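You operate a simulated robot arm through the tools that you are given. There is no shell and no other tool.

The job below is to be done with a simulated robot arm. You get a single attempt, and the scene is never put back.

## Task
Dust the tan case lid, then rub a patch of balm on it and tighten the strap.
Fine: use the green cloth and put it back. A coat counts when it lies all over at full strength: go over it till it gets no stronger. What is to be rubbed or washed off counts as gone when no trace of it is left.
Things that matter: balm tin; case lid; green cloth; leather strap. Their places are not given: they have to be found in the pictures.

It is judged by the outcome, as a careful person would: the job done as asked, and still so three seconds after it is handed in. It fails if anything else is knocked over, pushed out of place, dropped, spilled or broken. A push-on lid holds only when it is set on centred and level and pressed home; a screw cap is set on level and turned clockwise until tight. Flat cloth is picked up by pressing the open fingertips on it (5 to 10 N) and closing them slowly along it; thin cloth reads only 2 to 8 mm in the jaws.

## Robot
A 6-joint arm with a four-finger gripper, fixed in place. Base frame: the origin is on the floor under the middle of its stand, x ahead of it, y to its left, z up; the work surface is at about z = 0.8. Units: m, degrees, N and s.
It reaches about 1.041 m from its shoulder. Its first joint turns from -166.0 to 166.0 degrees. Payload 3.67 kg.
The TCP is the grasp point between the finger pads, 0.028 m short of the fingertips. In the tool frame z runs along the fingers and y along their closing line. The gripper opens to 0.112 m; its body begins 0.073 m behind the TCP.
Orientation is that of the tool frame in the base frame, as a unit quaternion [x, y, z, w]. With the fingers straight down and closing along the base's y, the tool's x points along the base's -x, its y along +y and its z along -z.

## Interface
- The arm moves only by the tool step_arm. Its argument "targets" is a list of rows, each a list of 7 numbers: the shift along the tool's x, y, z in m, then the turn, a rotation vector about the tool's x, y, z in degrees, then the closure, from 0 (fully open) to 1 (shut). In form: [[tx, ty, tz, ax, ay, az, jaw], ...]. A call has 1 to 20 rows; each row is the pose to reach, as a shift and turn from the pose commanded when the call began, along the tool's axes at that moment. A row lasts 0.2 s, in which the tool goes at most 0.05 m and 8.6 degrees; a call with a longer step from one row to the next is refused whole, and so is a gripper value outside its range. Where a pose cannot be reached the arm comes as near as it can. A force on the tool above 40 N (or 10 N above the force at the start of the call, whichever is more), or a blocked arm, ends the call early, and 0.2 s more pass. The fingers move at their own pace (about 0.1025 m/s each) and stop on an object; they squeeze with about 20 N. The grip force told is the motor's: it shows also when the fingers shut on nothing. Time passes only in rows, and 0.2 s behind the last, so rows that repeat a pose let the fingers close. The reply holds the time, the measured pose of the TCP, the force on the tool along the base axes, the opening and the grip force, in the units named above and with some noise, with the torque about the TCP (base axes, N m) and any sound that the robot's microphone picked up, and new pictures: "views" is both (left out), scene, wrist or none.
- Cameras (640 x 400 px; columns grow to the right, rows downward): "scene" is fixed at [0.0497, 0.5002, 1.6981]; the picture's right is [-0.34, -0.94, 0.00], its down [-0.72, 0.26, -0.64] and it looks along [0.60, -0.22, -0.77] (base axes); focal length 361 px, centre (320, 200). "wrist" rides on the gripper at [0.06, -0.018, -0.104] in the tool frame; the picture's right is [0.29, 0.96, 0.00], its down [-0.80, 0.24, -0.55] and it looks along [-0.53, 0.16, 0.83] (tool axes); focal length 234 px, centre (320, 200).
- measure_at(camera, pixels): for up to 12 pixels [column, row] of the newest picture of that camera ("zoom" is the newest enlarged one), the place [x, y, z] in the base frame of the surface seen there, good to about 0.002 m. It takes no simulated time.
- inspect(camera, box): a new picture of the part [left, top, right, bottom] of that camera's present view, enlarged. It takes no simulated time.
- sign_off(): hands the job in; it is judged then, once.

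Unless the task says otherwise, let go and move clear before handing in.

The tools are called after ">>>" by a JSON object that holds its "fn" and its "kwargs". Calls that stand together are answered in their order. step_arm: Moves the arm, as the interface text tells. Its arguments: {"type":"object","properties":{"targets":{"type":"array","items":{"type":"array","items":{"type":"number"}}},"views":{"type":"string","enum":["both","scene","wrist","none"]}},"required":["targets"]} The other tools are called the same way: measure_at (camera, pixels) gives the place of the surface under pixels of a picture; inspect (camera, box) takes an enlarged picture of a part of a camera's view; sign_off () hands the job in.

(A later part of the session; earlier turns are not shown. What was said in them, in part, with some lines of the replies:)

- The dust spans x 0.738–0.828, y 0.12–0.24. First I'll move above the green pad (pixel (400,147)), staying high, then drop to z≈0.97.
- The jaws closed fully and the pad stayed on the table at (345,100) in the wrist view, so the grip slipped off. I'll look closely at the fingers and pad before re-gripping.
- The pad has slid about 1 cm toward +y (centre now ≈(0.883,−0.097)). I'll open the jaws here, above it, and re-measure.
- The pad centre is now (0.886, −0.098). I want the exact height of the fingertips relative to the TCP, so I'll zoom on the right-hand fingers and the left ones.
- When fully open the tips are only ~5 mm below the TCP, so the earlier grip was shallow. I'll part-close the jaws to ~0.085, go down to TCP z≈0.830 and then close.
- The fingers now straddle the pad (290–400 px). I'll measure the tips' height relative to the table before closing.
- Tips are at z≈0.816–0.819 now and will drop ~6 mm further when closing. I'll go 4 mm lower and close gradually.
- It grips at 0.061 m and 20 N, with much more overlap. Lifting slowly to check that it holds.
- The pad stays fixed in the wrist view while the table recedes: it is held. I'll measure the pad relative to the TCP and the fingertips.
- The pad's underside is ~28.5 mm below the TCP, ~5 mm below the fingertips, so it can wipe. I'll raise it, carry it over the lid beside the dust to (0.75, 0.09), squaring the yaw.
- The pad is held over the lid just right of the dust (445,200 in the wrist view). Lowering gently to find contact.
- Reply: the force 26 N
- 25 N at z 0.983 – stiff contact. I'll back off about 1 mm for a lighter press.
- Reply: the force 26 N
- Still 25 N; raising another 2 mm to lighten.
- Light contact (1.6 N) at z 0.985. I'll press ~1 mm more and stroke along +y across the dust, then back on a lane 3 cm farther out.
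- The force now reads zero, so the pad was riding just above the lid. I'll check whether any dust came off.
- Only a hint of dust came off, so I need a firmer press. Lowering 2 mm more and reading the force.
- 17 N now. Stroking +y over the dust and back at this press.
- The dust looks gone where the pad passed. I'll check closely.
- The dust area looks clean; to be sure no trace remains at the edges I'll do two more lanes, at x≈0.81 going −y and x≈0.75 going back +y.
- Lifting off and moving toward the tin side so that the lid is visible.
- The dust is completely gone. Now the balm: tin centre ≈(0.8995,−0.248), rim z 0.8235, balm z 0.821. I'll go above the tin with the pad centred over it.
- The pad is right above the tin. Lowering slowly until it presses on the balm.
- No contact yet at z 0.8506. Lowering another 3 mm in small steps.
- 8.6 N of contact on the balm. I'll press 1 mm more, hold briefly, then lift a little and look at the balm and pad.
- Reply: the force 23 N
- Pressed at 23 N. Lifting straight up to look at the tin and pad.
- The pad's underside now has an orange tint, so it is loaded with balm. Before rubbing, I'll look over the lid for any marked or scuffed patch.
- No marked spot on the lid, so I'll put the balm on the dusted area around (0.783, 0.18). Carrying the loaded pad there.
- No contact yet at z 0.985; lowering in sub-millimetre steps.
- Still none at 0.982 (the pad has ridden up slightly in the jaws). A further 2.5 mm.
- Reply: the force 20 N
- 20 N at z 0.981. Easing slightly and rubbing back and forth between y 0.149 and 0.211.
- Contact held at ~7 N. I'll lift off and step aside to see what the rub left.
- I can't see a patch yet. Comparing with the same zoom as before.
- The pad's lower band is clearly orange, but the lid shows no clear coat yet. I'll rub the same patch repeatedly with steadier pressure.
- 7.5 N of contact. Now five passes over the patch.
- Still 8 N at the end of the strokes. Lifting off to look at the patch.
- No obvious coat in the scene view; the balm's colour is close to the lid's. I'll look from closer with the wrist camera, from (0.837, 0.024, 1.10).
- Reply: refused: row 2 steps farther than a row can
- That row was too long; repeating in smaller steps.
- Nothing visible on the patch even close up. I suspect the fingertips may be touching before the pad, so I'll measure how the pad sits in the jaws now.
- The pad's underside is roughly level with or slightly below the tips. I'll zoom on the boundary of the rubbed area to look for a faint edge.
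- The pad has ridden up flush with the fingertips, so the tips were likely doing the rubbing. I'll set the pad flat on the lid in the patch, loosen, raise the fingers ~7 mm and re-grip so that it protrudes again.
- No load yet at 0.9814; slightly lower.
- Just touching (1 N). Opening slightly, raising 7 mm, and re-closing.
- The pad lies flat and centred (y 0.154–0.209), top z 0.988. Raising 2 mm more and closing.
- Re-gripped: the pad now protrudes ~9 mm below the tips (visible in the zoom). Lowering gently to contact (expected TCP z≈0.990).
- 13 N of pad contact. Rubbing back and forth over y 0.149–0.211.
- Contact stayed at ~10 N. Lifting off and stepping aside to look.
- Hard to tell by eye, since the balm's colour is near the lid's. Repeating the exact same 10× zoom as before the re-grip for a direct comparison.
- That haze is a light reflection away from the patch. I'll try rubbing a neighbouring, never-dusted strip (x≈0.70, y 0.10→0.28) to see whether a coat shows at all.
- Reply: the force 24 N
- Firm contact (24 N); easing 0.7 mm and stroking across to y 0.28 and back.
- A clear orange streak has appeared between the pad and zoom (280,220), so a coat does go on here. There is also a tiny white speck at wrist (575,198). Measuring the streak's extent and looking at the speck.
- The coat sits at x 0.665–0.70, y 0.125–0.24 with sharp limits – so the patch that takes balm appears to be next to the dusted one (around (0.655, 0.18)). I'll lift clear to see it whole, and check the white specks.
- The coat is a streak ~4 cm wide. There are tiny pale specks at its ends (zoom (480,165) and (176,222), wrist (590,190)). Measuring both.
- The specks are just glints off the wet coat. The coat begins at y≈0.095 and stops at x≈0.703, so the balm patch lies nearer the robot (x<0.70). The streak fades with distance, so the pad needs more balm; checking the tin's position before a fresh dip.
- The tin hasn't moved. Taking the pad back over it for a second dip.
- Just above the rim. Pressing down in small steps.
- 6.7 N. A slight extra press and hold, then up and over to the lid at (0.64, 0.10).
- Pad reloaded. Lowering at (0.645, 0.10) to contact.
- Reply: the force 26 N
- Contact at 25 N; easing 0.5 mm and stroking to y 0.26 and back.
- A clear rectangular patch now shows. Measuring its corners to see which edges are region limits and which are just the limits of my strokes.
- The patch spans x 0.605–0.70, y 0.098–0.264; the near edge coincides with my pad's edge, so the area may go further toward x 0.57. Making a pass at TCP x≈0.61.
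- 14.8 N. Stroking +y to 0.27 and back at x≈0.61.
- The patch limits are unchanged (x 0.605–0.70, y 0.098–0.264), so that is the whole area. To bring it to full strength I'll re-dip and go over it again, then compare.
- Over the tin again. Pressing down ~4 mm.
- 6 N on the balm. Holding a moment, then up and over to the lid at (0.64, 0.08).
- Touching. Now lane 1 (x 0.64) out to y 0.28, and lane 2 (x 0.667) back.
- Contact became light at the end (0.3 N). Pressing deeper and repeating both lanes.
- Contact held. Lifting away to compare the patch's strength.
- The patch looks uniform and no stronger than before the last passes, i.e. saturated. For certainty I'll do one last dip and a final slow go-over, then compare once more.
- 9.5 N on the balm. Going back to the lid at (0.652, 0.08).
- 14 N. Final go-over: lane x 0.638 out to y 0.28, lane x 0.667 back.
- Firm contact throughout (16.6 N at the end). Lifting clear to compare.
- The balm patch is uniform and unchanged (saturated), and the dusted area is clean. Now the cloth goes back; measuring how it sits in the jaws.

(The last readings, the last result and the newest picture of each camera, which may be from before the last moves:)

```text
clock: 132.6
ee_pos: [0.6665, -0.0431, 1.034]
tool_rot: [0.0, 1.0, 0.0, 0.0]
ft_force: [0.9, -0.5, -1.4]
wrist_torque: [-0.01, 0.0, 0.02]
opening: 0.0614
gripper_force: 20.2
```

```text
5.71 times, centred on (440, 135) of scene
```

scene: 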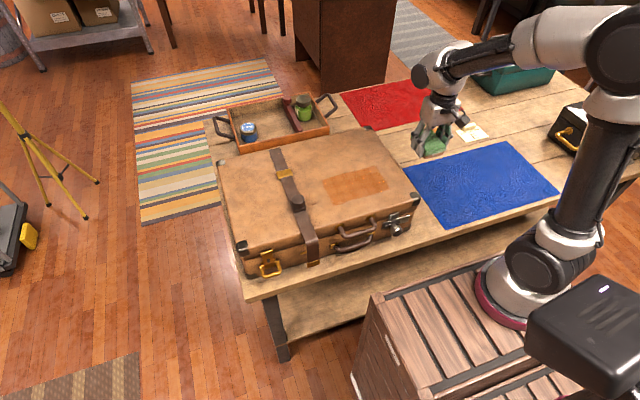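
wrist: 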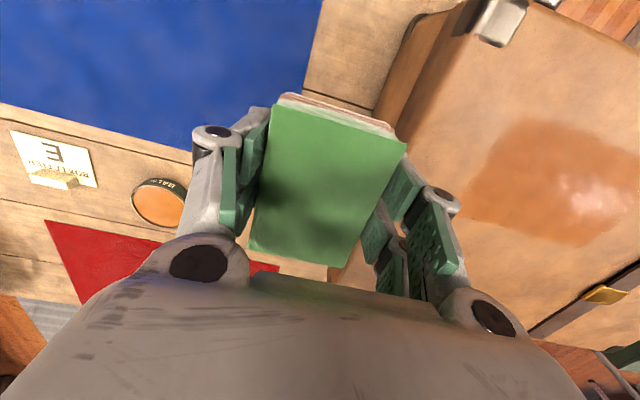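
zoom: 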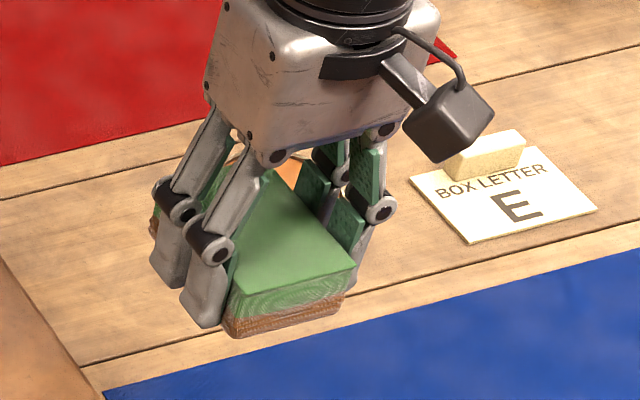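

The pad is level, underside ~27.5 mm below TCP. Carrying it to its original spot (0.883, −0.108), turning the yaw back by 4°.

>>> {"fn": "step_arm", "kwargs": {"targets": [[-0.04, -0.012, 0, 0, 0, 0, 1], [-0.08, -0.024, 0, 0, 0, 1, 1], [-0.12, -0.036, 0, 0, 0, 2, 1], [-0.16, -0.048, 0, 0, 0, 3, 1], [-0.2, -0.06, 0, 0, 0, 4, 1], [-0.213, -0.065, 0.03, 0, 0, 4, 1], [-0.213, -0.065, 0.075, 0, 0, 4, 1], [-0.213, -0.065, 0.12, 0, 0, 4, 1], [-0.213, -0.065, 0.16, 0, 0, 4, 1], [-0.213, -0.065, 0.185, 0, 0, 4, 1], [-0.213, -0.065, 0.195, 0, 0, 4, 1], [-0.213, -0.065, 0.195, 0, 0, 4, 1]]}}

>>> {"fn": "measure_at", "kwargs": {"camera": "wrist", "pixels": [[280, 108], [400, 146], [345, 255], [256, 240], [330, 165]]}}

```text
clock: 135.2
ee_pos: [0.8835, -0.1084, 0.838]
tool_rot: [0.035, 0.999, 0.001, 0.0]
ft_force: [0.0, -0.9, -0.9]
wrist_torque: [-0.02, 0.0, 0.01]
opening: 0.0614
gripper_force: 19.4
```

scene: 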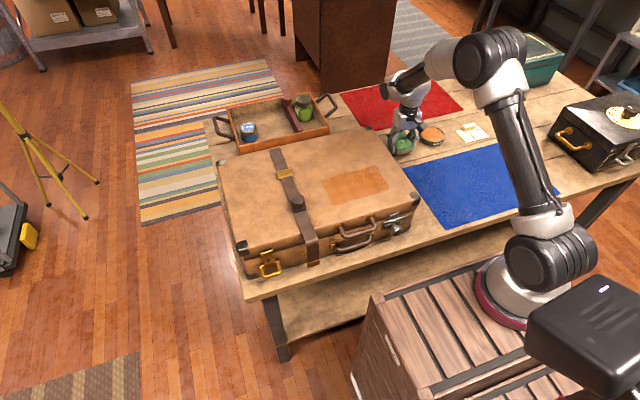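
wrist: 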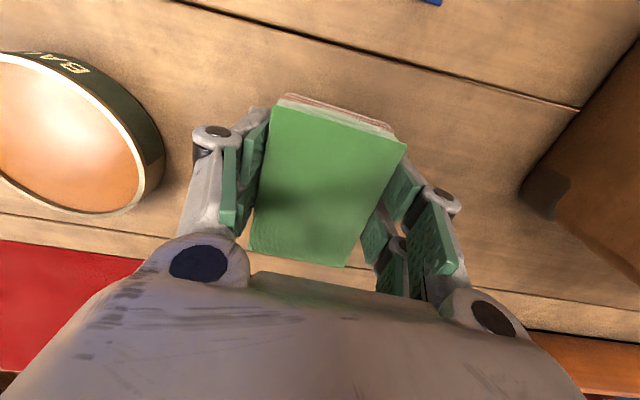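

```text
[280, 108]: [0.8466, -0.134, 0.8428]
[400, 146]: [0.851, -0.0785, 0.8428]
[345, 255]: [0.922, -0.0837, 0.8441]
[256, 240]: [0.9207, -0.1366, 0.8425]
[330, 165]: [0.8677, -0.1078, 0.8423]
```

The pad is right over its original place (centre ≈(0.885,−0.108), top z 0.8428). Lowering ~10 mm to the table.

>>> {"fn": "step_arm", "kwargs": {"targets": [[0.001, 0, 0.005, 0, 0, 0, 1], [0.001, 0, 0.008, 0, 0, 0, 1], [0.001, 0, 0.0095, 0, 0, 0, 1], [0.001, 0, 0.0105, 0, 0, 0, 1], [0.001, 0, 0.0105, 0, 0, 0, 1]], "views": "none"}}

```text
clock: 136.4
ee_pos: [0.8791, -0.1077, 0.83]
tool_rot: [0.035, 0.999, 0.0, 0.0]
ft_force: [-0.1, 0.1, -0.6]
wrist_torque: [0.0, -0.01, -0.01]
opening: 0.0613
gripper_force: 20.3
```

>>> {"fn": "step_arm", "kwargs": {"targets": [[0, 0, 0.0006, 0, 0, 0, 1], [0, 0, 0.0012, 0, 0, 0, 1], [0, 0, 0.0018, 0, 0, 0, 1], [0, 0, 0.0018, 0, 0, 0, 1]], "views": "none"}}

```text
clock: 137.4
ee_pos: [0.8811, -0.1081, 0.8283]
tool_rot: [0.035, 0.999, 0.0, 0.002]
ft_force: [1.1, -1.9, 12.3]
wrist_torque: [0.08, 0.18, -0.02]
opening: 0.0616
gripper_force: 20.2
```

On the table (12 N). Easing, opening gently to ~0.087 m, then rising straight up.

>>> {"fn": "step_arm", "kwargs": {"targets": [[0, 0, -0.0006, 0, 0, 0, 0.45], [0, 0, -0.0006, 0, 0, 0, 0.4], [0, 0, -0.0006, 0, 0, 0, 0.3], [0, 0, -0.0006, 0, 0, 0, 0.22], [0, 0, -0.0006, 0, 0, 0, 0.22], [0, 0, -0.02, 0, 0, 0, 0.22], [0, 0, -0.05, 0, 0, 0, 0.22], [0, 0, -0.09, 0, 0, 0, 0.2], [0, 0, -0.13, 0, 0, 0, 0.1], [0, 0, -0.17, 0, 0, 0, 0.0], [0, 0, -0.21, 0, 0, 0, 0.0], [0, 0, -0.21, 0, 0, 0, 0.0]]}}

>>> {"fn": "inspect", "kwargs": {"camera": "scene", "box": [380, 115, 460, 165]}}

```text
clock: 140.0
ee_pos: [0.8801, -0.1062, 1.0379]
tool_rot: [0.036, 0.999, 0.0, 0.0]
ft_force: [0.5, 0.3, 0.4]
wrist_torque: [0.01, -0.02, 0.02]
opening: 0.1123
gripper_force: 0.0
```

scene: 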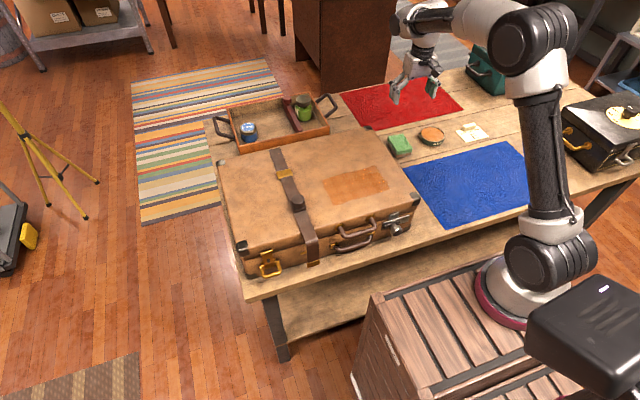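
wrist: 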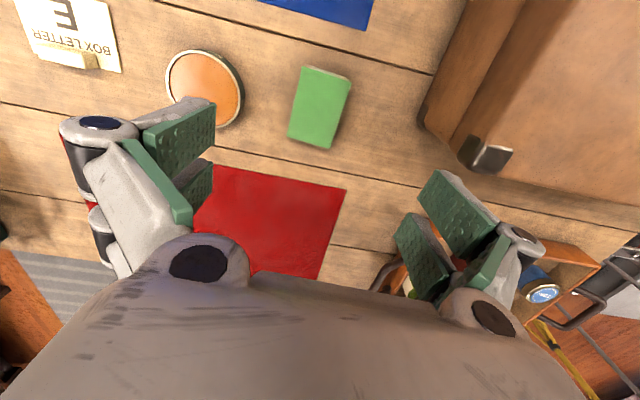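

```text
8.00 times, centred on (420, 140) of scene
```

zoom: 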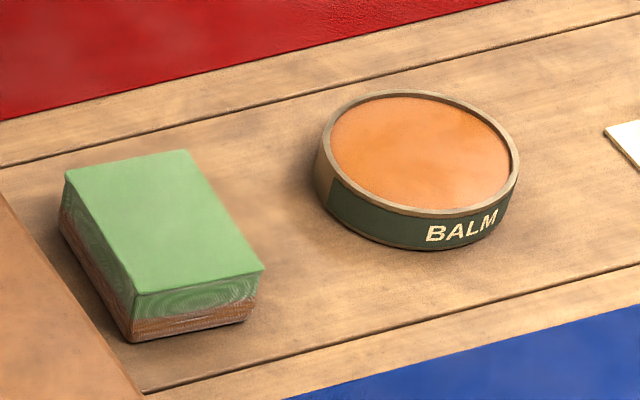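

The cloth is back beside the tin in its original spot, and the tin is unmoved. Verifying it sits flat, then a closer look at the strap.

>>> {"fn": "measure_at", "kwargs": {"camera": "zoom", "pixels": [[78, 178], [185, 157], [252, 268], [140, 285], [160, 225], [420, 150], [345, 110], [445, 210]]}}

>>> {"fn": "inspect", "kwargs": {"camera": "scene", "box": [250, 140, 350, 280]}}

```text
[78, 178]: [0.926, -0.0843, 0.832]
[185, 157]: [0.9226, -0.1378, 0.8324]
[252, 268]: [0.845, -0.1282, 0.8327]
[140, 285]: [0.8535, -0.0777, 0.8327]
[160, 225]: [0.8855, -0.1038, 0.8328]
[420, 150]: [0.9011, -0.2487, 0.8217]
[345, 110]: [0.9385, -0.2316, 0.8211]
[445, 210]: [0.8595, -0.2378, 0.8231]
```

```text
2.86 times, centred on (300, 210) of scene
```

zoom: 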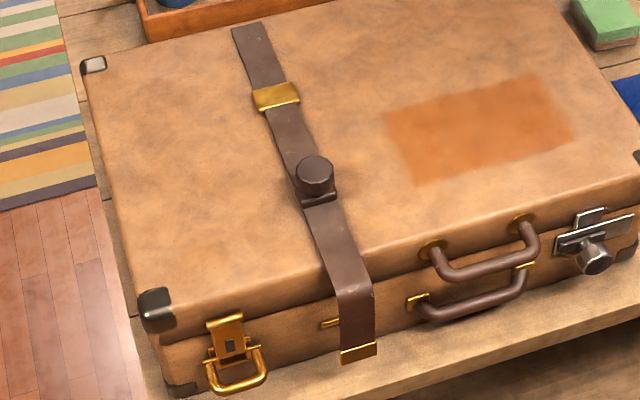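

The cloth lies flat (top z 0.832) at (0.887,−0.107). Now hovering above the strap knob at (0.62, 0.36) to view it with the wrist camera.

>>> {"fn": "step_arm", "kwargs": {"targets": [[0.0233, 0.0376, -0.02, 0, 0, -1, 0], [0.0467, 0.0752, -0.04, 0, 0, -2, 0], [0.07, 0.1128, -0.05, 0, 0, -3, 0], [0.0933, 0.1503, -0.06, 0, 0, -4, 0], [0.1167, 0.1879, -0.07, 0, 0, -4, 0], [0.14, 0.2255, -0.08, 0, 0, -4, 0], [0.1633, 0.2631, -0.09, 0, 0, -4, 0], [0.1867, 0.3007, -0.1, 0, 0, -4, 0], [0.21, 0.3383, -0.108, 0, 0, -4, 0], [0.2333, 0.3758, -0.108, 0, 0, -4, 0], [0.2567, 0.4134, -0.108, 0, 0, -4, 0], [0.28, 0.451, -0.108, 0, 0, -4, 0], [0.28, 0.451, -0.108, 0, 0, -4, 0]]}}

>>> {"fn": "inspect", "kwargs": {"camera": "wrist", "box": [200, 20, 440, 200]}}

```text
clock: 142.8
ee_pos: [0.6302, 0.3614, 1.1455]
tool_rot: [-0.001, 1.0, 0.0, 0.0]
ft_force: [-0.4, 0.5, -0.3]
wrist_torque: [0.02, 0.0, 0.0]
opening: 0.1119
gripper_force: 0.0
```

scene: 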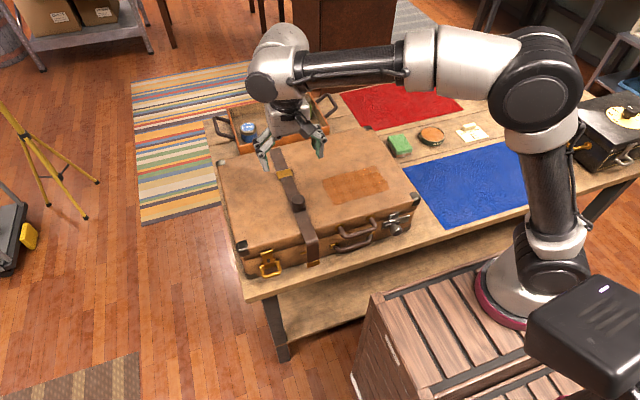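
wrist: 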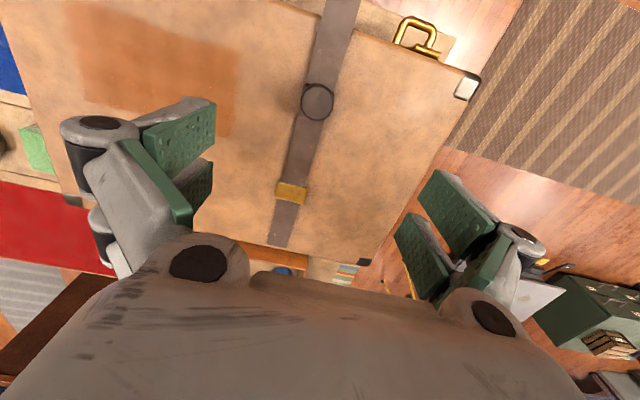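

```text
2.22 times, centred on (320, 110) of wrist
```

zoom: 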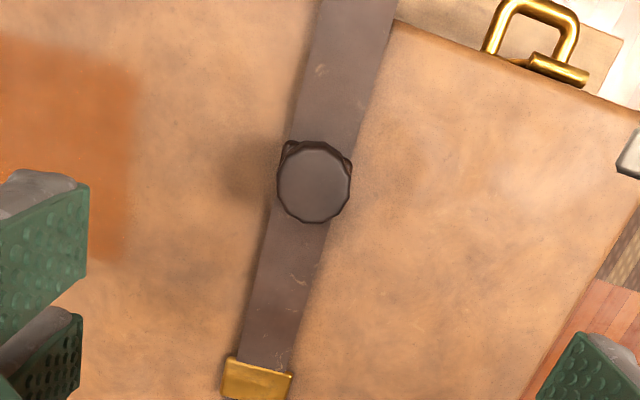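

The knob is a faceted grip on a small base riding on the strap. Measuring it: diameter, top height, base.

>>> {"fn": "measure_at", "kwargs": {"camera": "zoom", "pixels": [[315, 182], [284, 182], [346, 182], [315, 150], [315, 215], [290, 148], [345, 160], [350, 60], [285, 300], [255, 380], [240, 250], [370, 130]]}}

>>> {"fn": "inspect", "kwargs": {"camera": "wrist", "box": [280, 60, 360, 140]}}

>>> {"fn": "inspect", "kwargs": {"camera": "scene", "box": [275, 180, 325, 230]}}

```text
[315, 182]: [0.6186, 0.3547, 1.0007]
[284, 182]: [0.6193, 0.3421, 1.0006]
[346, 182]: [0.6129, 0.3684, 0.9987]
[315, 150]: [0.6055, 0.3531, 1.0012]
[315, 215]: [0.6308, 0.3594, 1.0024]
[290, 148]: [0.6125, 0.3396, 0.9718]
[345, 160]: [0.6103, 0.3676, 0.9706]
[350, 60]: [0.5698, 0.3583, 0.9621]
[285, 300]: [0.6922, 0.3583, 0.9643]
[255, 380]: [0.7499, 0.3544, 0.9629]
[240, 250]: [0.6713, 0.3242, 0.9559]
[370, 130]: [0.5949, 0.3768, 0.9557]
```

```text
5.00 times, centred on (320, 100) of wrist
```

zoom: 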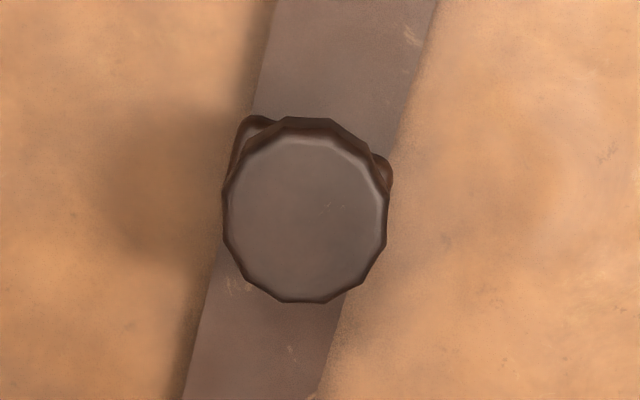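

```text
8.00 times, centred on (300, 205) of scene
```

zoom: 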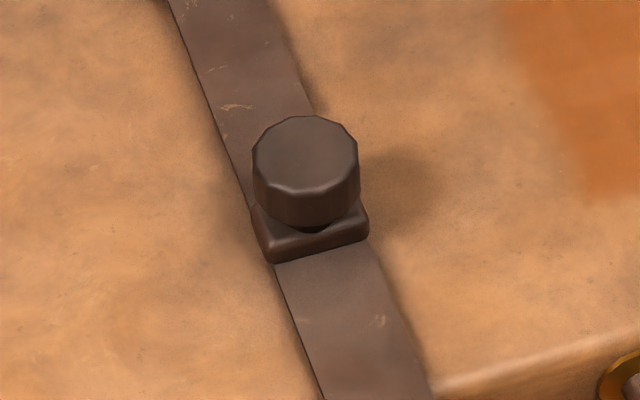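

Knob centre ≈(0.6175, 0.355), diameter ~30 mm, z 0.976–1.001 above a base at 0.972. I'll straddle it with TCP z≈1.004 and close so that the tips stop just above the base.

>>> {"fn": "step_arm", "kwargs": {"targets": [[0.006, -0.003, 0.04, 0, 0, 0, 0.2], [0.0127, -0.0064, 0.08, 0, 0, 0, 0.3], [0.0127, -0.0064, 0.115, 0, 0, 0, 0.3], [0.0127, -0.0064, 0.135, 0, 0, 0, 0.3], [0.0127, -0.0064, 0.14, 0, 0, 0, 0.3], [0.0127, -0.0064, 0.14, 0, 0, 0, 0.3]]}}

>>> {"fn": "inspect", "kwargs": {"camera": "scene", "box": [260, 150, 340, 230]}}

```text
clock: 144.2
ee_pos: [0.6189, 0.3563, 1.0055]
tool_rot: [-0.001, 1.0, 0.0, 0.0]
ft_force: [0.5, -0.2, 0.7]
wrist_torque: [-0.01, 0.0, 0.03]
opening: 0.0786
gripper_force: 0.0
```

scene: 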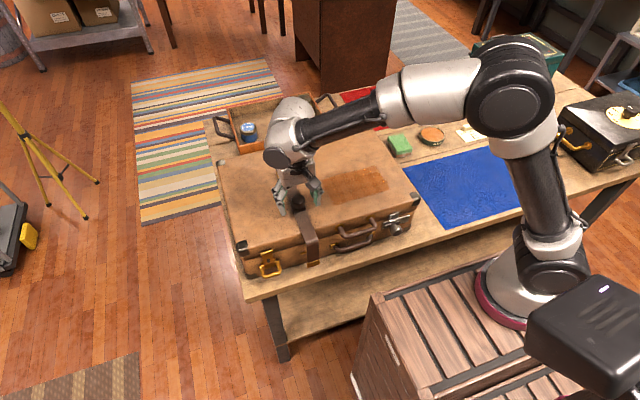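
wrist: 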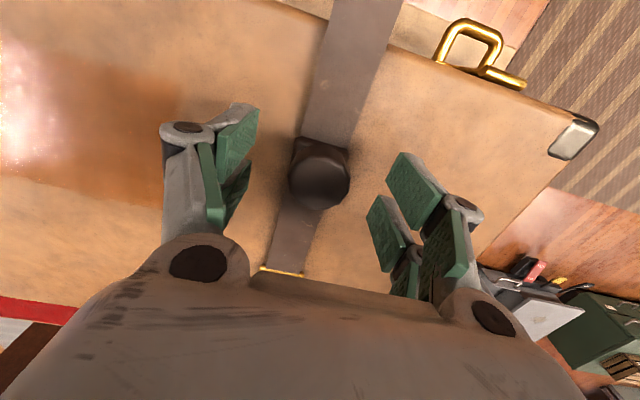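

```text
5.00 times, centred on (300, 190) of scene
```

zoom: 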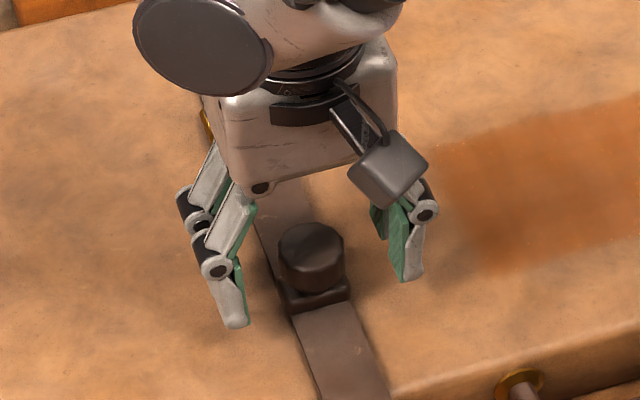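

The knob is centred between the jaws (wrist (318,180)). Closing on it.

>>> {"fn": "step_arm", "kwargs": {"targets": [[0, 0, 0, 0, 0, 0, 0.45], [0, 0, 0, 0, 0, 0, 0.55], [0, 0, 0, 0, 0, 0, 0.65], [0, 0, 0, 0, 0, 0, 0.75], [0, 0, 0, 0, 0, 0, 0.9], [0, 0, 0, 0, 0, 0, 1], [0, 0, 0, 0, 0, 0, 1]]}}

>>> {"fn": "inspect", "kwargs": {"camera": "scene", "box": [260, 150, 340, 230]}}

```text
clock: 145.8
ee_pos: [0.6188, 0.3545, 1.0056]
tool_rot: [0.0, 1.0, 0.0, 0.0]
ft_force: [-1.2, -7.1, 0.0]
wrist_torque: [-0.13, 0.02, 0.02]
opening: 0.0317
gripper_force: 20.1
```

scene: 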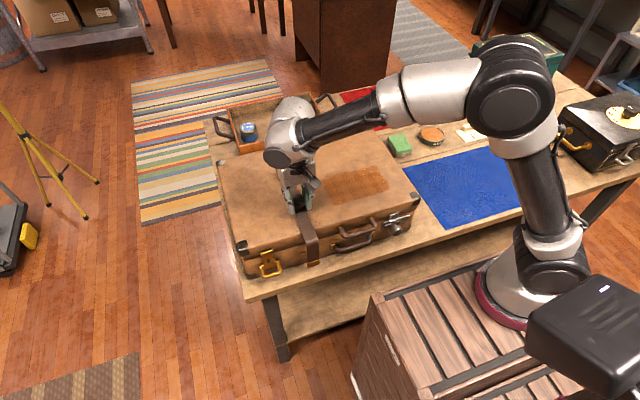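
wrist: 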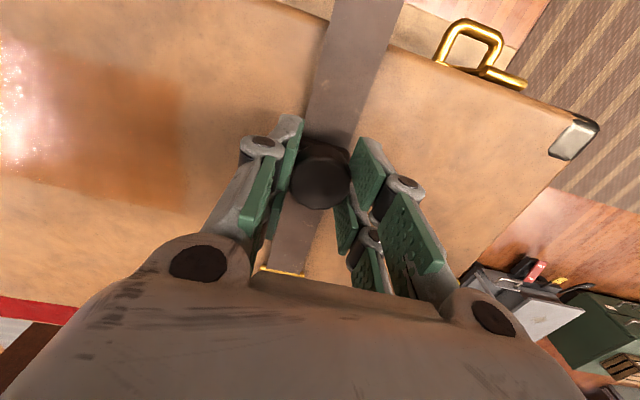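

```text
5.00 times, centred on (300, 190) of scene
```

zoom: 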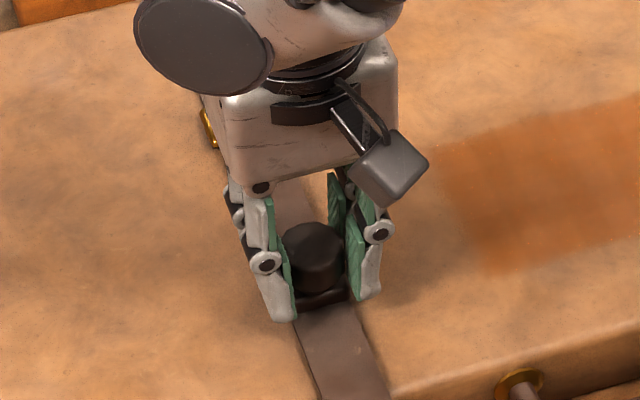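

Gripped (31.7 mm, 20 N). First probe: a small pull toward the robot/front edge (−x, 6 mm) while relieving the sideways force.

>>> {"fn": "step_arm", "kwargs": {"targets": [[0, -0.001, 0, 0, 0, 0, 1], [0.002, -0.0015, 0, 0, 0, 0, 1], [0.004, -0.0015, 0, 0, 0, 0, 1], [0.006, -0.0015, 0, 0, 0, 0, 1], [0.006, -0.0015, 0, 0, 0, 0, 1]], "views": "none"}}

```text
clock: 147.0
ee_pos: [0.6153, 0.3545, 1.0054]
tool_rot: [0.0, 1.0, 0.0, 0.0]
ft_force: [24.3, 6.4, 0.8]
wrist_torque: [0.1, -0.49, -0.01]
opening: 0.0315
gripper_force: 19.9
```

Pulling toward the front meets 24 N with little movement. Now probing the other way (+x).

>>> {"fn": "step_arm", "kwargs": {"targets": [[-0.003, 0.0003, 0, 0, 0, 0, 1], [-0.006, 0.0005, 0, 0, 0, 0, 1], [-0.008, 0.0005, 0, 0, 0, 0, 1], [-0.01, 0.0005, 0, 0, 0, 0, 1], [-0.012, 0.0005, 0, 0, 0, 0, 1], [-0.012, 0.0005, 0, 0, 0, 0, 1]], "views": "none"}}

```text
clock: 148.4
ee_pos: [0.6259, 0.3557, 1.0056]
tool_rot: [0.0, 1.0, -0.001, 0.0]
ft_force: [-3.3, 8.7, 8.5]
wrist_torque: [0.15, 0.06, 0.08]
opening: 0.0318
gripper_force: 20.2
```

Moving +x gave only ~3 N at x=0.626. I'll check whether the knob itself moved along the strap.

>>> {"fn": "step_arm", "kwargs": {"targets": [[0, -0.001, 0, 0, 0, 0, 1], [0, -0.0015, 0, 0, 0, 0, 1]]}}

>>> {"fn": "inspect", "kwargs": {"camera": "scene", "box": [260, 150, 340, 230]}}

```text
clock: 149.0
ee_pos: [0.6261, 0.355, 1.0051]
tool_rot: [-0.001, 1.0, 0.0, 0.0]
ft_force: [-4.0, 22.8, 3.5]
wrist_torque: [0.49, 0.01, 0.16]
opening: 0.0314
gripper_force: 19.7
```

scene: 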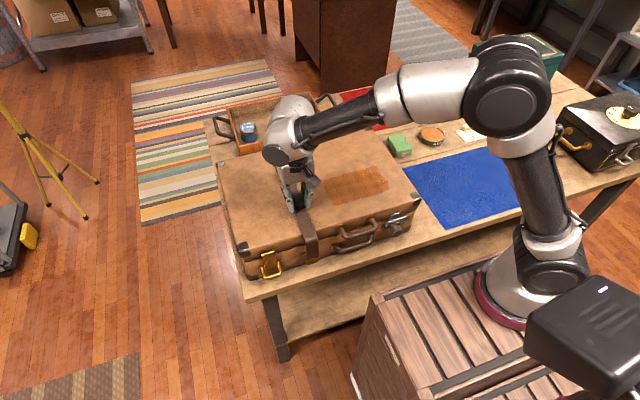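
wrist: 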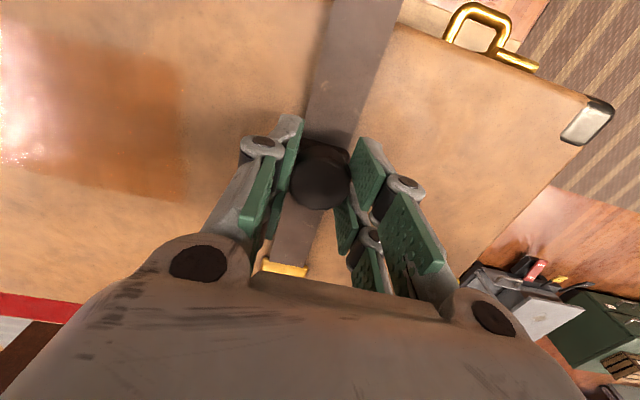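

```text
5.00 times, centred on (300, 190) of scene
```

zoom: 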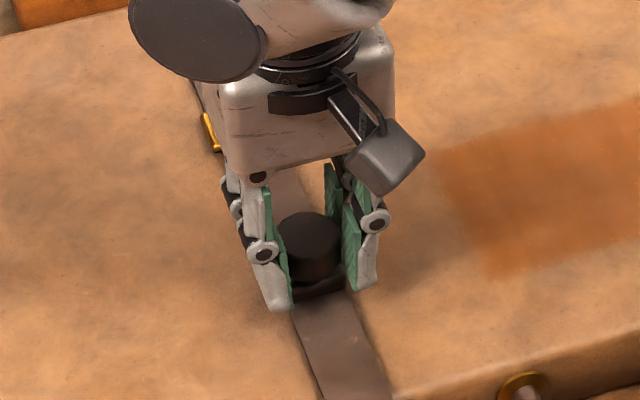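

The knob and its base moved with the fingers toward the buckle (+x), while −x is blocked: tightening is sliding it +x. Re-centring y and sliding 40 mm further.

>>> {"fn": "step_arm", "kwargs": {"targets": [[0, 0.0015, 0, 0, 0, 0, 1], [-0.008, 0.0018, 0, 0, 0, 0, 1], [-0.016, 0.0018, 0, 0, 0, 0, 1], [-0.024, 0.0018, 0, 0, 0, 0, 1], [-0.032, 0.0018, 0, 0, 0, 0, 1], [-0.04, 0.0018, 0, 0, 0, 0, 1], [-0.04, 0.0018, 0, 0, 0, 0, 1]]}}

>>> {"fn": "inspect", "kwargs": {"camera": "scene", "box": [260, 140, 340, 280]}}

```text
clock: 150.6
ee_pos: [0.6627, 0.3538, 1.0054]
tool_rot: [-0.001, 1.0, -0.001, 0.0]
ft_force: [-31.2, 5.8, 3.6]
wrist_torque: [0.12, 0.65, 0.05]
opening: 0.0331
gripper_force: 20.0
```

scene: 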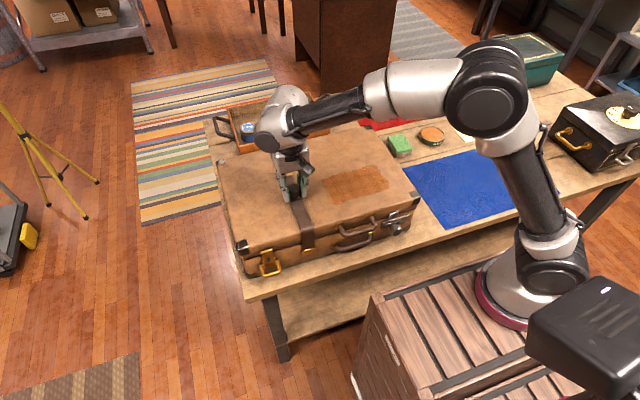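
wrist: 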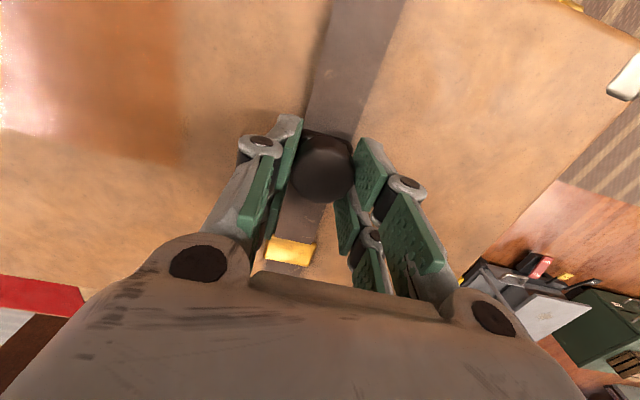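

```text
2.86 times, centred on (300, 210) of scene
```

zoom: 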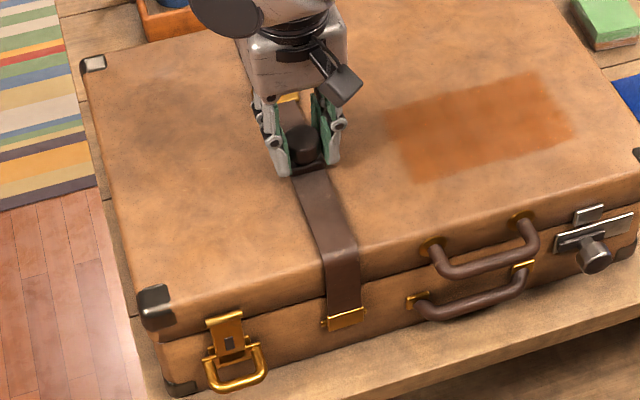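

The strap's tail end at the front has been pulled up (brass tip now at zoom (345,318)), and the force has risen to 31 N, so it's near its stop. Measuring the knob's position.

>>> {"fn": "measure_at", "kwargs": {"camera": "wrist", "pixels": [[322, 168], [322, 145], [322, 195], [330, 138], [290, 245]]}}

>>> {"fn": "inspect", "kwargs": {"camera": "wrist", "box": [240, 90, 420, 270]}}

>>> {"fn": "measure_at", "kwargs": {"camera": "scene", "pixels": [[316, 247], [305, 200], [309, 215]]}}

```text
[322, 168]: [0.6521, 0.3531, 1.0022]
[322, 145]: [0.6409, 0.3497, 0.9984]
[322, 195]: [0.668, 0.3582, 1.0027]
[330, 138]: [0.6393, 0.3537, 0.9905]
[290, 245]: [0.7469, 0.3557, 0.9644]
```

```text
2.22 times, centred on (330, 180) of wrist
```

zoom: 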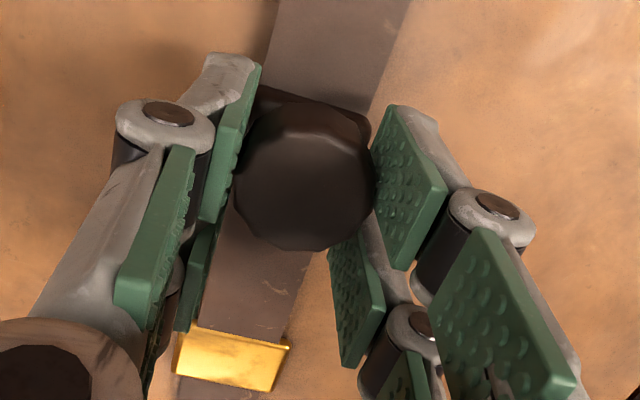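

```text
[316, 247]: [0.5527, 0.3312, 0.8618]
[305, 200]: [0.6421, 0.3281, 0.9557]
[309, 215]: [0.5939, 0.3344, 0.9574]
```

The knob is now at x≈0.655 (moved ~37 mm) and started slipping in the jaws. I'll release to see whether it holds, then check its position.

>>> {"fn": "step_arm", "kwargs": {"targets": [[0.004, 0, 0, 0, 0, 0, 1], [0.007, 0, 0, 0, 0, 0, 0.6], [0.009, 0, 0, 0, 0, 0, 0.45], [0.011, 0.001, 0, 0, 0, 0, 0.4], [0.011, 0.001, 0, 0, 0, 0, 0.4], [0.011, 0.001, 0, 0, 0, 0, 0.4]]}}

>>> {"fn": "inspect", "kwargs": {"camera": "wrist", "box": [240, 90, 420, 270]}}

>>> {"fn": "measure_at", "kwargs": {"camera": "wrist", "pixels": [[322, 168], [322, 145], [322, 195], [330, 138], [322, 180]]}}

```text
clock: 152.0
ee_pos: [0.6559, 0.3565, 1.0056]
tool_rot: [0.0, 1.0, 0.0, 0.0]
ft_force: [-0.2, 0.5, 0.0]
wrist_torque: [-0.03, 0.0, 0.0]
opening: 0.0672
gripper_force: 0.0
```

scene: 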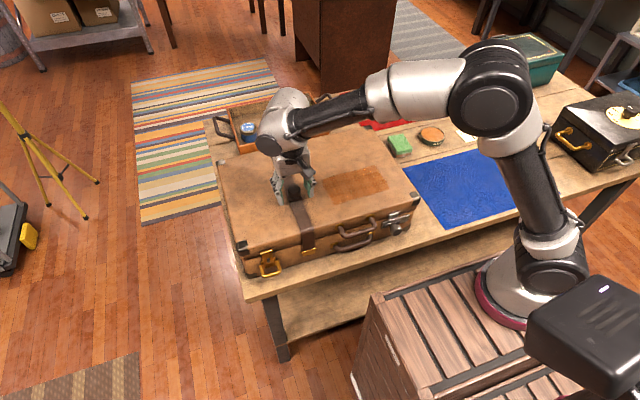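
wrist: 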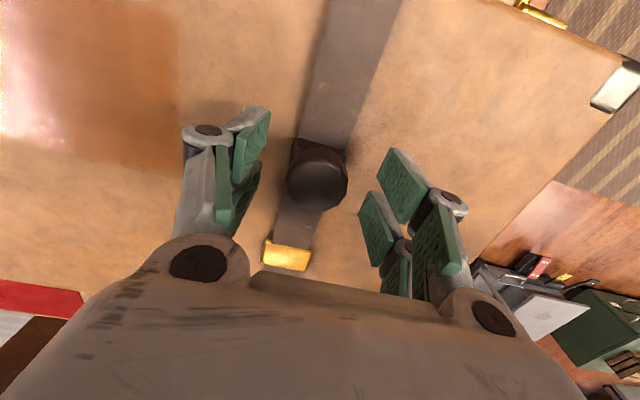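

```text
2.22 times, centred on (330, 180) of wrist
```

zoom: 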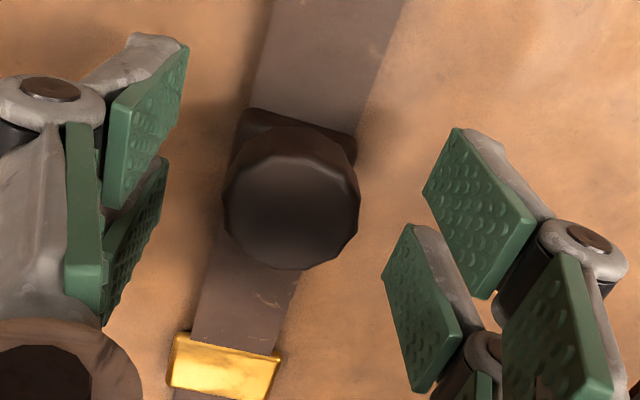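

```text
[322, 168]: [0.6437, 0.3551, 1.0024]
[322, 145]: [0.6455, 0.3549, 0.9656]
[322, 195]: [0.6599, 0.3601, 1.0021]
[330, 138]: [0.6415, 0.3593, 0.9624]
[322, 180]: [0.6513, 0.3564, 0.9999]
```

The knob stayed put (x≈0.653) after release. I'll re-grip centred and push +x again to test whether it is at its stop.

>>> {"fn": "step_arm", "kwargs": {"targets": [[0.002, -0.001, 0, 0, 0, 0, 0.5], [0.002, -0.001, 0, 0, 0, 0, 0.65], [0.002, -0.001, 0, 0, 0, 0, 0.8], [0.002, -0.001, 0, 0, 0, 0, 1], [0.002, -0.001, 0, 0, 0, 0, 1], [0.002, -0.001, 0, 0, 0, 0, 1]], "views": "none"}}

```text
clock: 153.4
ee_pos: [0.6522, 0.3549, 1.0059]
tool_rot: [0.0, 1.0, 0.0, 0.0]
ft_force: [-0.5, -3.5, -0.8]
wrist_torque: [-0.11, 0.03, -0.02]
opening: 0.0326
gripper_force: 19.6
```

>>> {"fn": "step_arm", "kwargs": {"targets": [[-0.001, -0.0005, 0, 0, 0, 0, 1], [-0.002, -0.0005, 0, 0, 0, 0, 1], [-0.003, -0.0005, 0, 0, 0, 0, 1], [-0.004, -0.0005, 0, 0, 0, 0, 1], [-0.005, -0.0005, 0, 0, 0, 0, 1], [-0.005, -0.0005, 0, 0, 0, 0, 1]], "views": "wrist"}}

>>> {"fn": "inspect", "kwargs": {"camera": "wrist", "box": [240, 90, 420, 270]}}

```text
clock: 154.8
ee_pos: [0.6565, 0.3547, 1.0061]
tool_rot: [0.0, 1.0, 0.0, 0.0]
ft_force: [-18.8, 8.0, -0.7]
wrist_torque: [0.17, 0.59, 0.03]
opening: 0.0317
gripper_force: 20.2
```

wrist: 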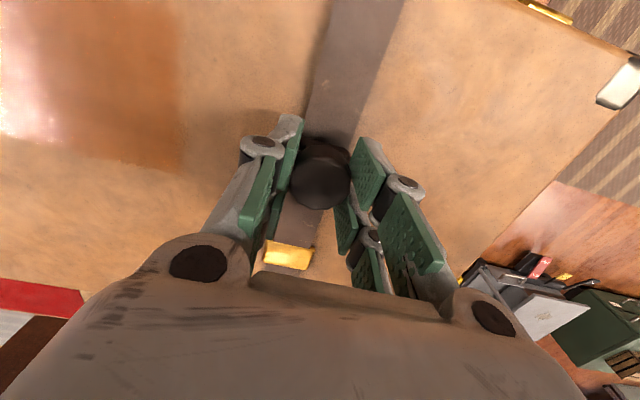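

```text
2.22 times, centred on (330, 180) of wrist
```

zoom: 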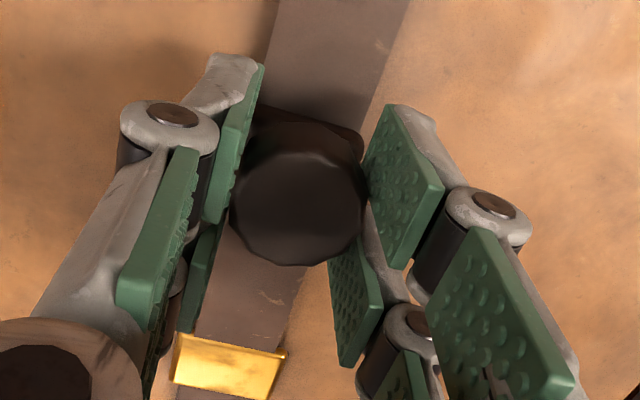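

Resistance rises at once (19 N over a few mm), consistent with the end stop. Measuring the knob and pushing 2 mm more to be sure.

>>> {"fn": "measure_at", "kwargs": {"camera": "wrist", "pixels": [[320, 183], [320, 170], [320, 198], [320, 162], [320, 205]]}}

>>> {"fn": "step_arm", "kwargs": {"targets": [[-0.001, 0, 0, 0, 0, 0, 1], [-0.002, 0, 0, 0, 0, 0, 1], [-0.002, 0, 0, 0, 0, 0, 1]], "views": "both"}}

>>> {"fn": "measure_at", "kwargs": {"camera": "wrist", "pixels": [[320, 183], [320, 170], [320, 198], [320, 162], [320, 205]]}}

>>> {"fn": "inspect", "kwargs": {"camera": "wrist", "box": [240, 90, 420, 270]}}

```text
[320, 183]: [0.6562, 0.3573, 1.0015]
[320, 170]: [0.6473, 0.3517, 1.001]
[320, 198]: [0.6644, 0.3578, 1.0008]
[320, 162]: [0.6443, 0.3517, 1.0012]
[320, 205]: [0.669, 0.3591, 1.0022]
```

```text
clock: 155.6
ee_pos: [0.6581, 0.3551, 1.007]
tool_rot: [0.0, 1.0, 0.001, -0.001]
ft_force: [-30.4, 10.7, 4.6]
wrist_torque: [0.22, 0.64, 0.07]
opening: 0.0316
gripper_force: 20.1
```

scene: 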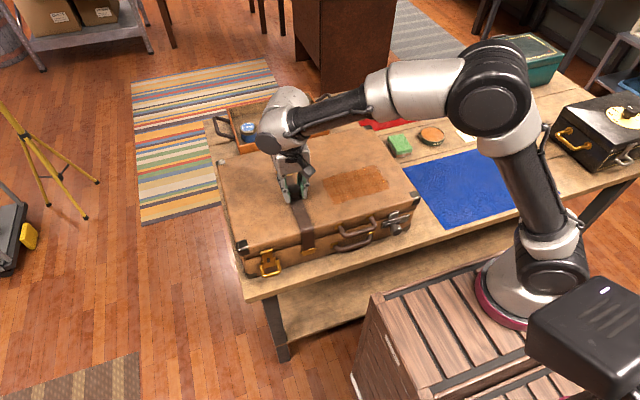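
wrist: 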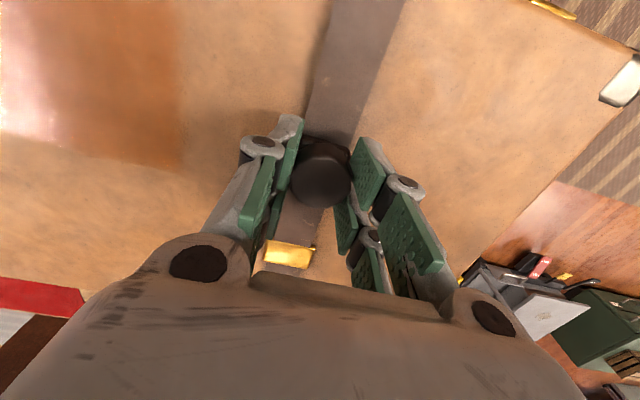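

```text
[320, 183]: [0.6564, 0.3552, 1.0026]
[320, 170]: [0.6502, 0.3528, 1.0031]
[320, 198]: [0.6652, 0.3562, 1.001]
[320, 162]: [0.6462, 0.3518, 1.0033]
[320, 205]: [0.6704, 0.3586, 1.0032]
```

```text
2.22 times, centred on (330, 180) of wrist
```

zoom: 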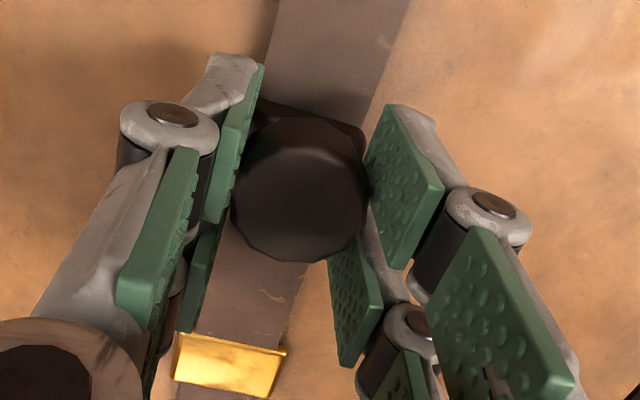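

Held at 30 N against the stop, knob x≈0.656–0.657; the strap's brass tip now lines up with the brass keeper on the case front. This time I'll open without any backward motion so as not to drag it.

>>> {"fn": "step_arm", "kwargs": {"targets": [[0, 0, 0, 0, 0, 0, 0.7], [0, 0, 0, 0, 0, 0, 0.55], [0, 0, 0, 0, 0, 0, 0.4], [0, 0, 0, 0, 0, 0, 0.35], [0, 0, 0, 0, 0, 0, 0.35]]}}

>>> {"fn": "inspect", "kwargs": {"camera": "wrist", "box": [240, 90, 420, 270]}}

>>> {"fn": "inspect", "kwargs": {"camera": "scene", "box": [260, 160, 340, 280]}}

```text
clock: 156.8
ee_pos: [0.66, 0.354, 1.0062]
tool_rot: [0.0, 1.0, 0.0, 0.0]
ft_force: [0.7, 0.2, -0.5]
wrist_torque: [0.01, -0.01, -0.01]
opening: 0.0731
gripper_force: 0.0
```

scene: 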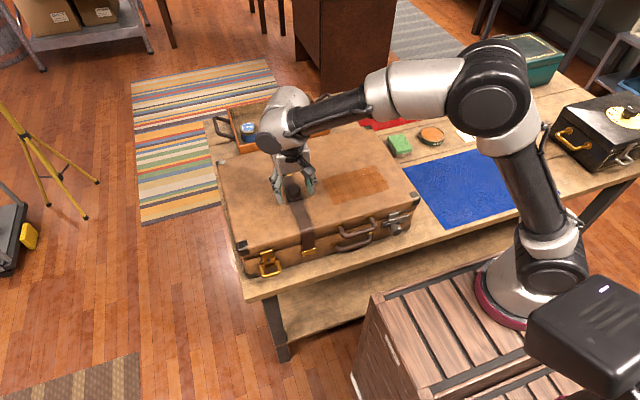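
wrist: 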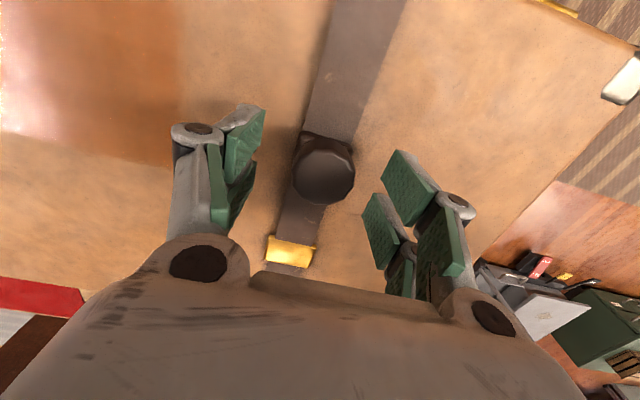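

```text
2.22 times, centred on (330, 180) of wrist
```

zoom: 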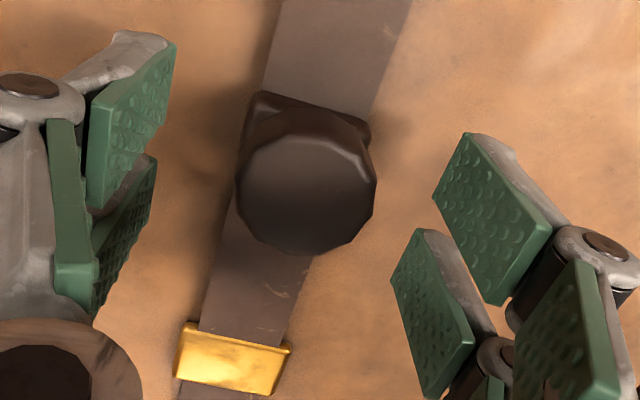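

```text
3.33 times, centred on (300, 220) of scene
```

zoom: 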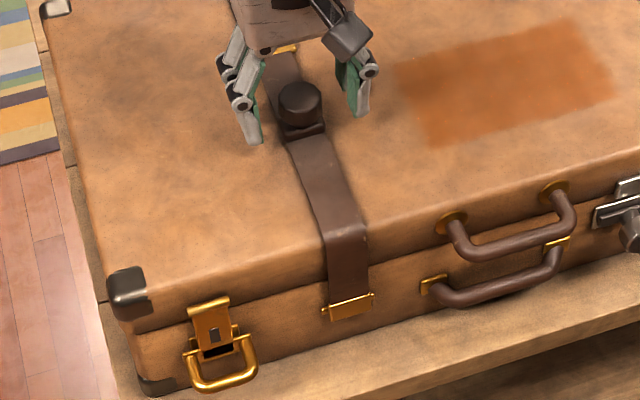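

The knob stayed in place and the strap's brass tip is level with the keeper. Rising straight up and retreating to a clear pose.

>>> {"fn": "step_arm", "kwargs": {"targets": [[0, 0, -0.02, 0, 0, 0, 0.3], [0, 0, -0.06, 0, 0, 0, 0.2], [0, 0, -0.105, 0, 0, 0, 0], [0, 0, -0.15, 0, 0, 0, 0], [0.01, -0.04, -0.17, 0, 0, 0, 0], [0.025, -0.08, -0.18, 0, 0, 0, 0], [0.04, -0.12, -0.19, 0, 0, 0, 0], [0.055, -0.165, -0.2, 0, 0, 0, 0], [0.07, -0.21, -0.2, 0, 0, 0, 0], [0.085, -0.255, -0.2, 0, 0, 0, 0], [0.1, -0.3, -0.2, 0, 0, 0, 0], [0.11, -0.345, -0.2, 0, 0, 0, 0], [0.11, -0.39, -0.2, 0, 0, 0, 0], [0.11, -0.39, -0.2, 0, 0, 0, 0]]}}

>>> {"fn": "inspect", "kwargs": {"camera": "scene", "box": [210, 120, 430, 280]}}

>>> {"fn": "inspect", "kwargs": {"camera": "scene", "box": [260, 150, 340, 270]}}

```text
clock: 159.8
ee_pos: [0.5511, -0.0365, 1.204]
tool_rot: [0.0, 1.0, 0.0, 0.0]
ft_force: [-0.7, 0.0, -0.3]
wrist_torque: [0.0, 0.0, 0.0]
opening: 0.1119
gripper_force: 0.1
```

scene: 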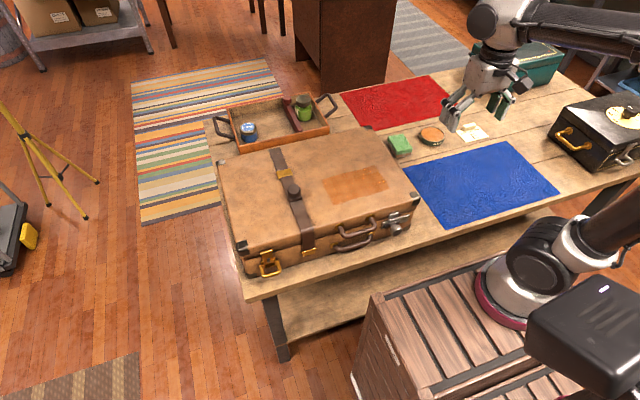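
wrist: 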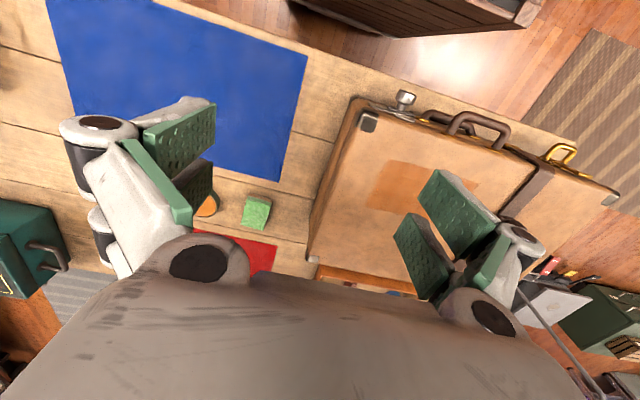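

```text
2.50 times, centred on (320, 200) of scene
```

zoom: 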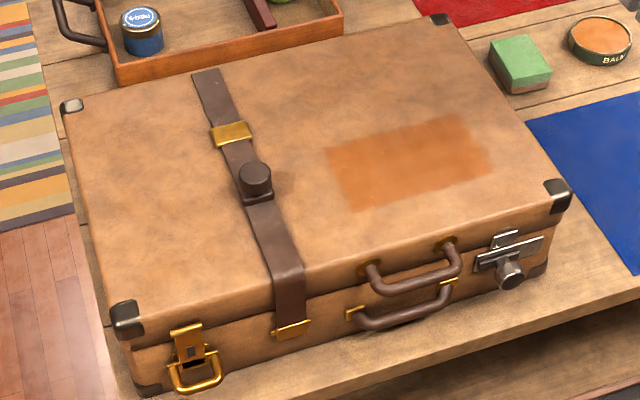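

```text
3.33 times, centred on (300, 210) of scene
```

zoom: 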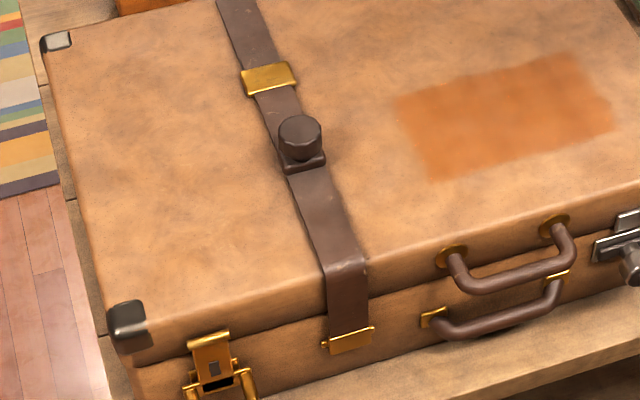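

The strap is taut with its tip at the keeper, cloth and tin are in place, case unmoved. One last look at the balm patch and the dusted area before handing in.

>>> {"fn": "inspect", "kwargs": {"camera": "scene", "box": [300, 125, 400, 210]}}

>>> {"fn": "inspect", "kwargs": {"camera": "wrist", "box": [320, 130, 540, 280]}}

>>> {"fn": "inspect", "kwargs": {"camera": "scene", "box": [320, 160, 390, 205]}}

```text
4.71 times, centred on (350, 168) of scene
```

zoom: 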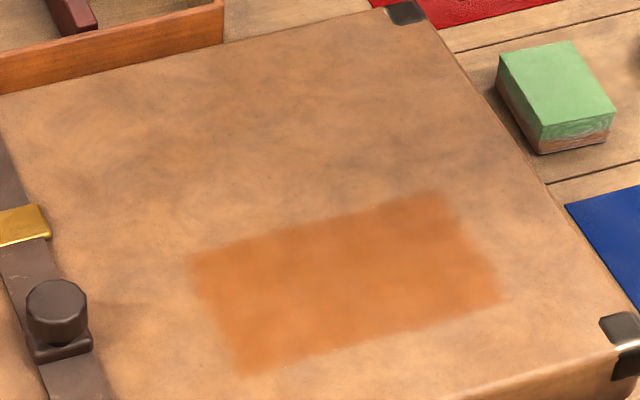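

```text
2.67 times, centred on (430, 205) of wrist
```

zoom: 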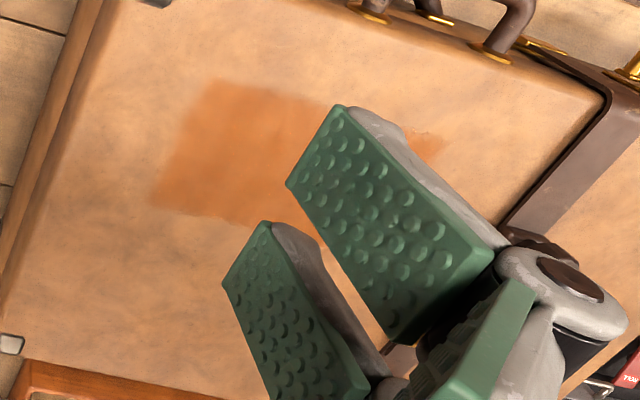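

```text
8.89 times, centred on (355, 182) of scene
```

zoom: 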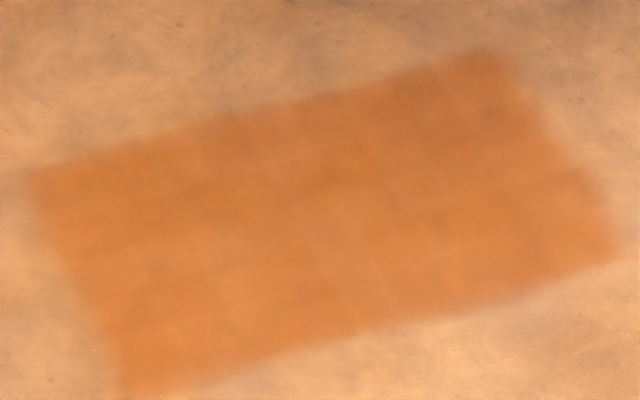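

The patch is uniform and unchanged since the last passes, no dust is visible, and the strap is held with its tip at the keeper. The cloth and tin are where they started and the arm is clear, so I'm handing in.

>>> {"fn": "sign_off", "kwargs": {}}

```text
The job is handed in.
```

The lid is dusted, there is a patch of balm on it, the strap is tight, and the job is handed in. I checked each part by eye and by measurement, but I don't know the judge's result.

- **Dust:** no trace shows in the close-up views of the lid.
- **Balm:** it covers an even rectangle of about 0.095 × 0.165 m, beside where the dust had been. The last fresh dip and go-over made it no stronger. My first rubs on the dusted area left no balm. The pad had slid up in the grip, so the fingertips may have touched the lid, and I re-gripped it. I saw no mark from that.
- **Cloth:** the green cloth is back within a few millimetres of its original spot. Its underside is stained with balm. My first grip slipped and moved it about 1 cm before I picked it up properly.
- **Strap:** I slid the knob about 4 cm toward the buckle until it stopped, and it stayed there when I let go. The strap's brass tip now lines up with the brass fitting on the front of the case.
- **Everything else:** the tin has not moved. The case may have shifted about 2 mm when I pushed the strap to its stop.
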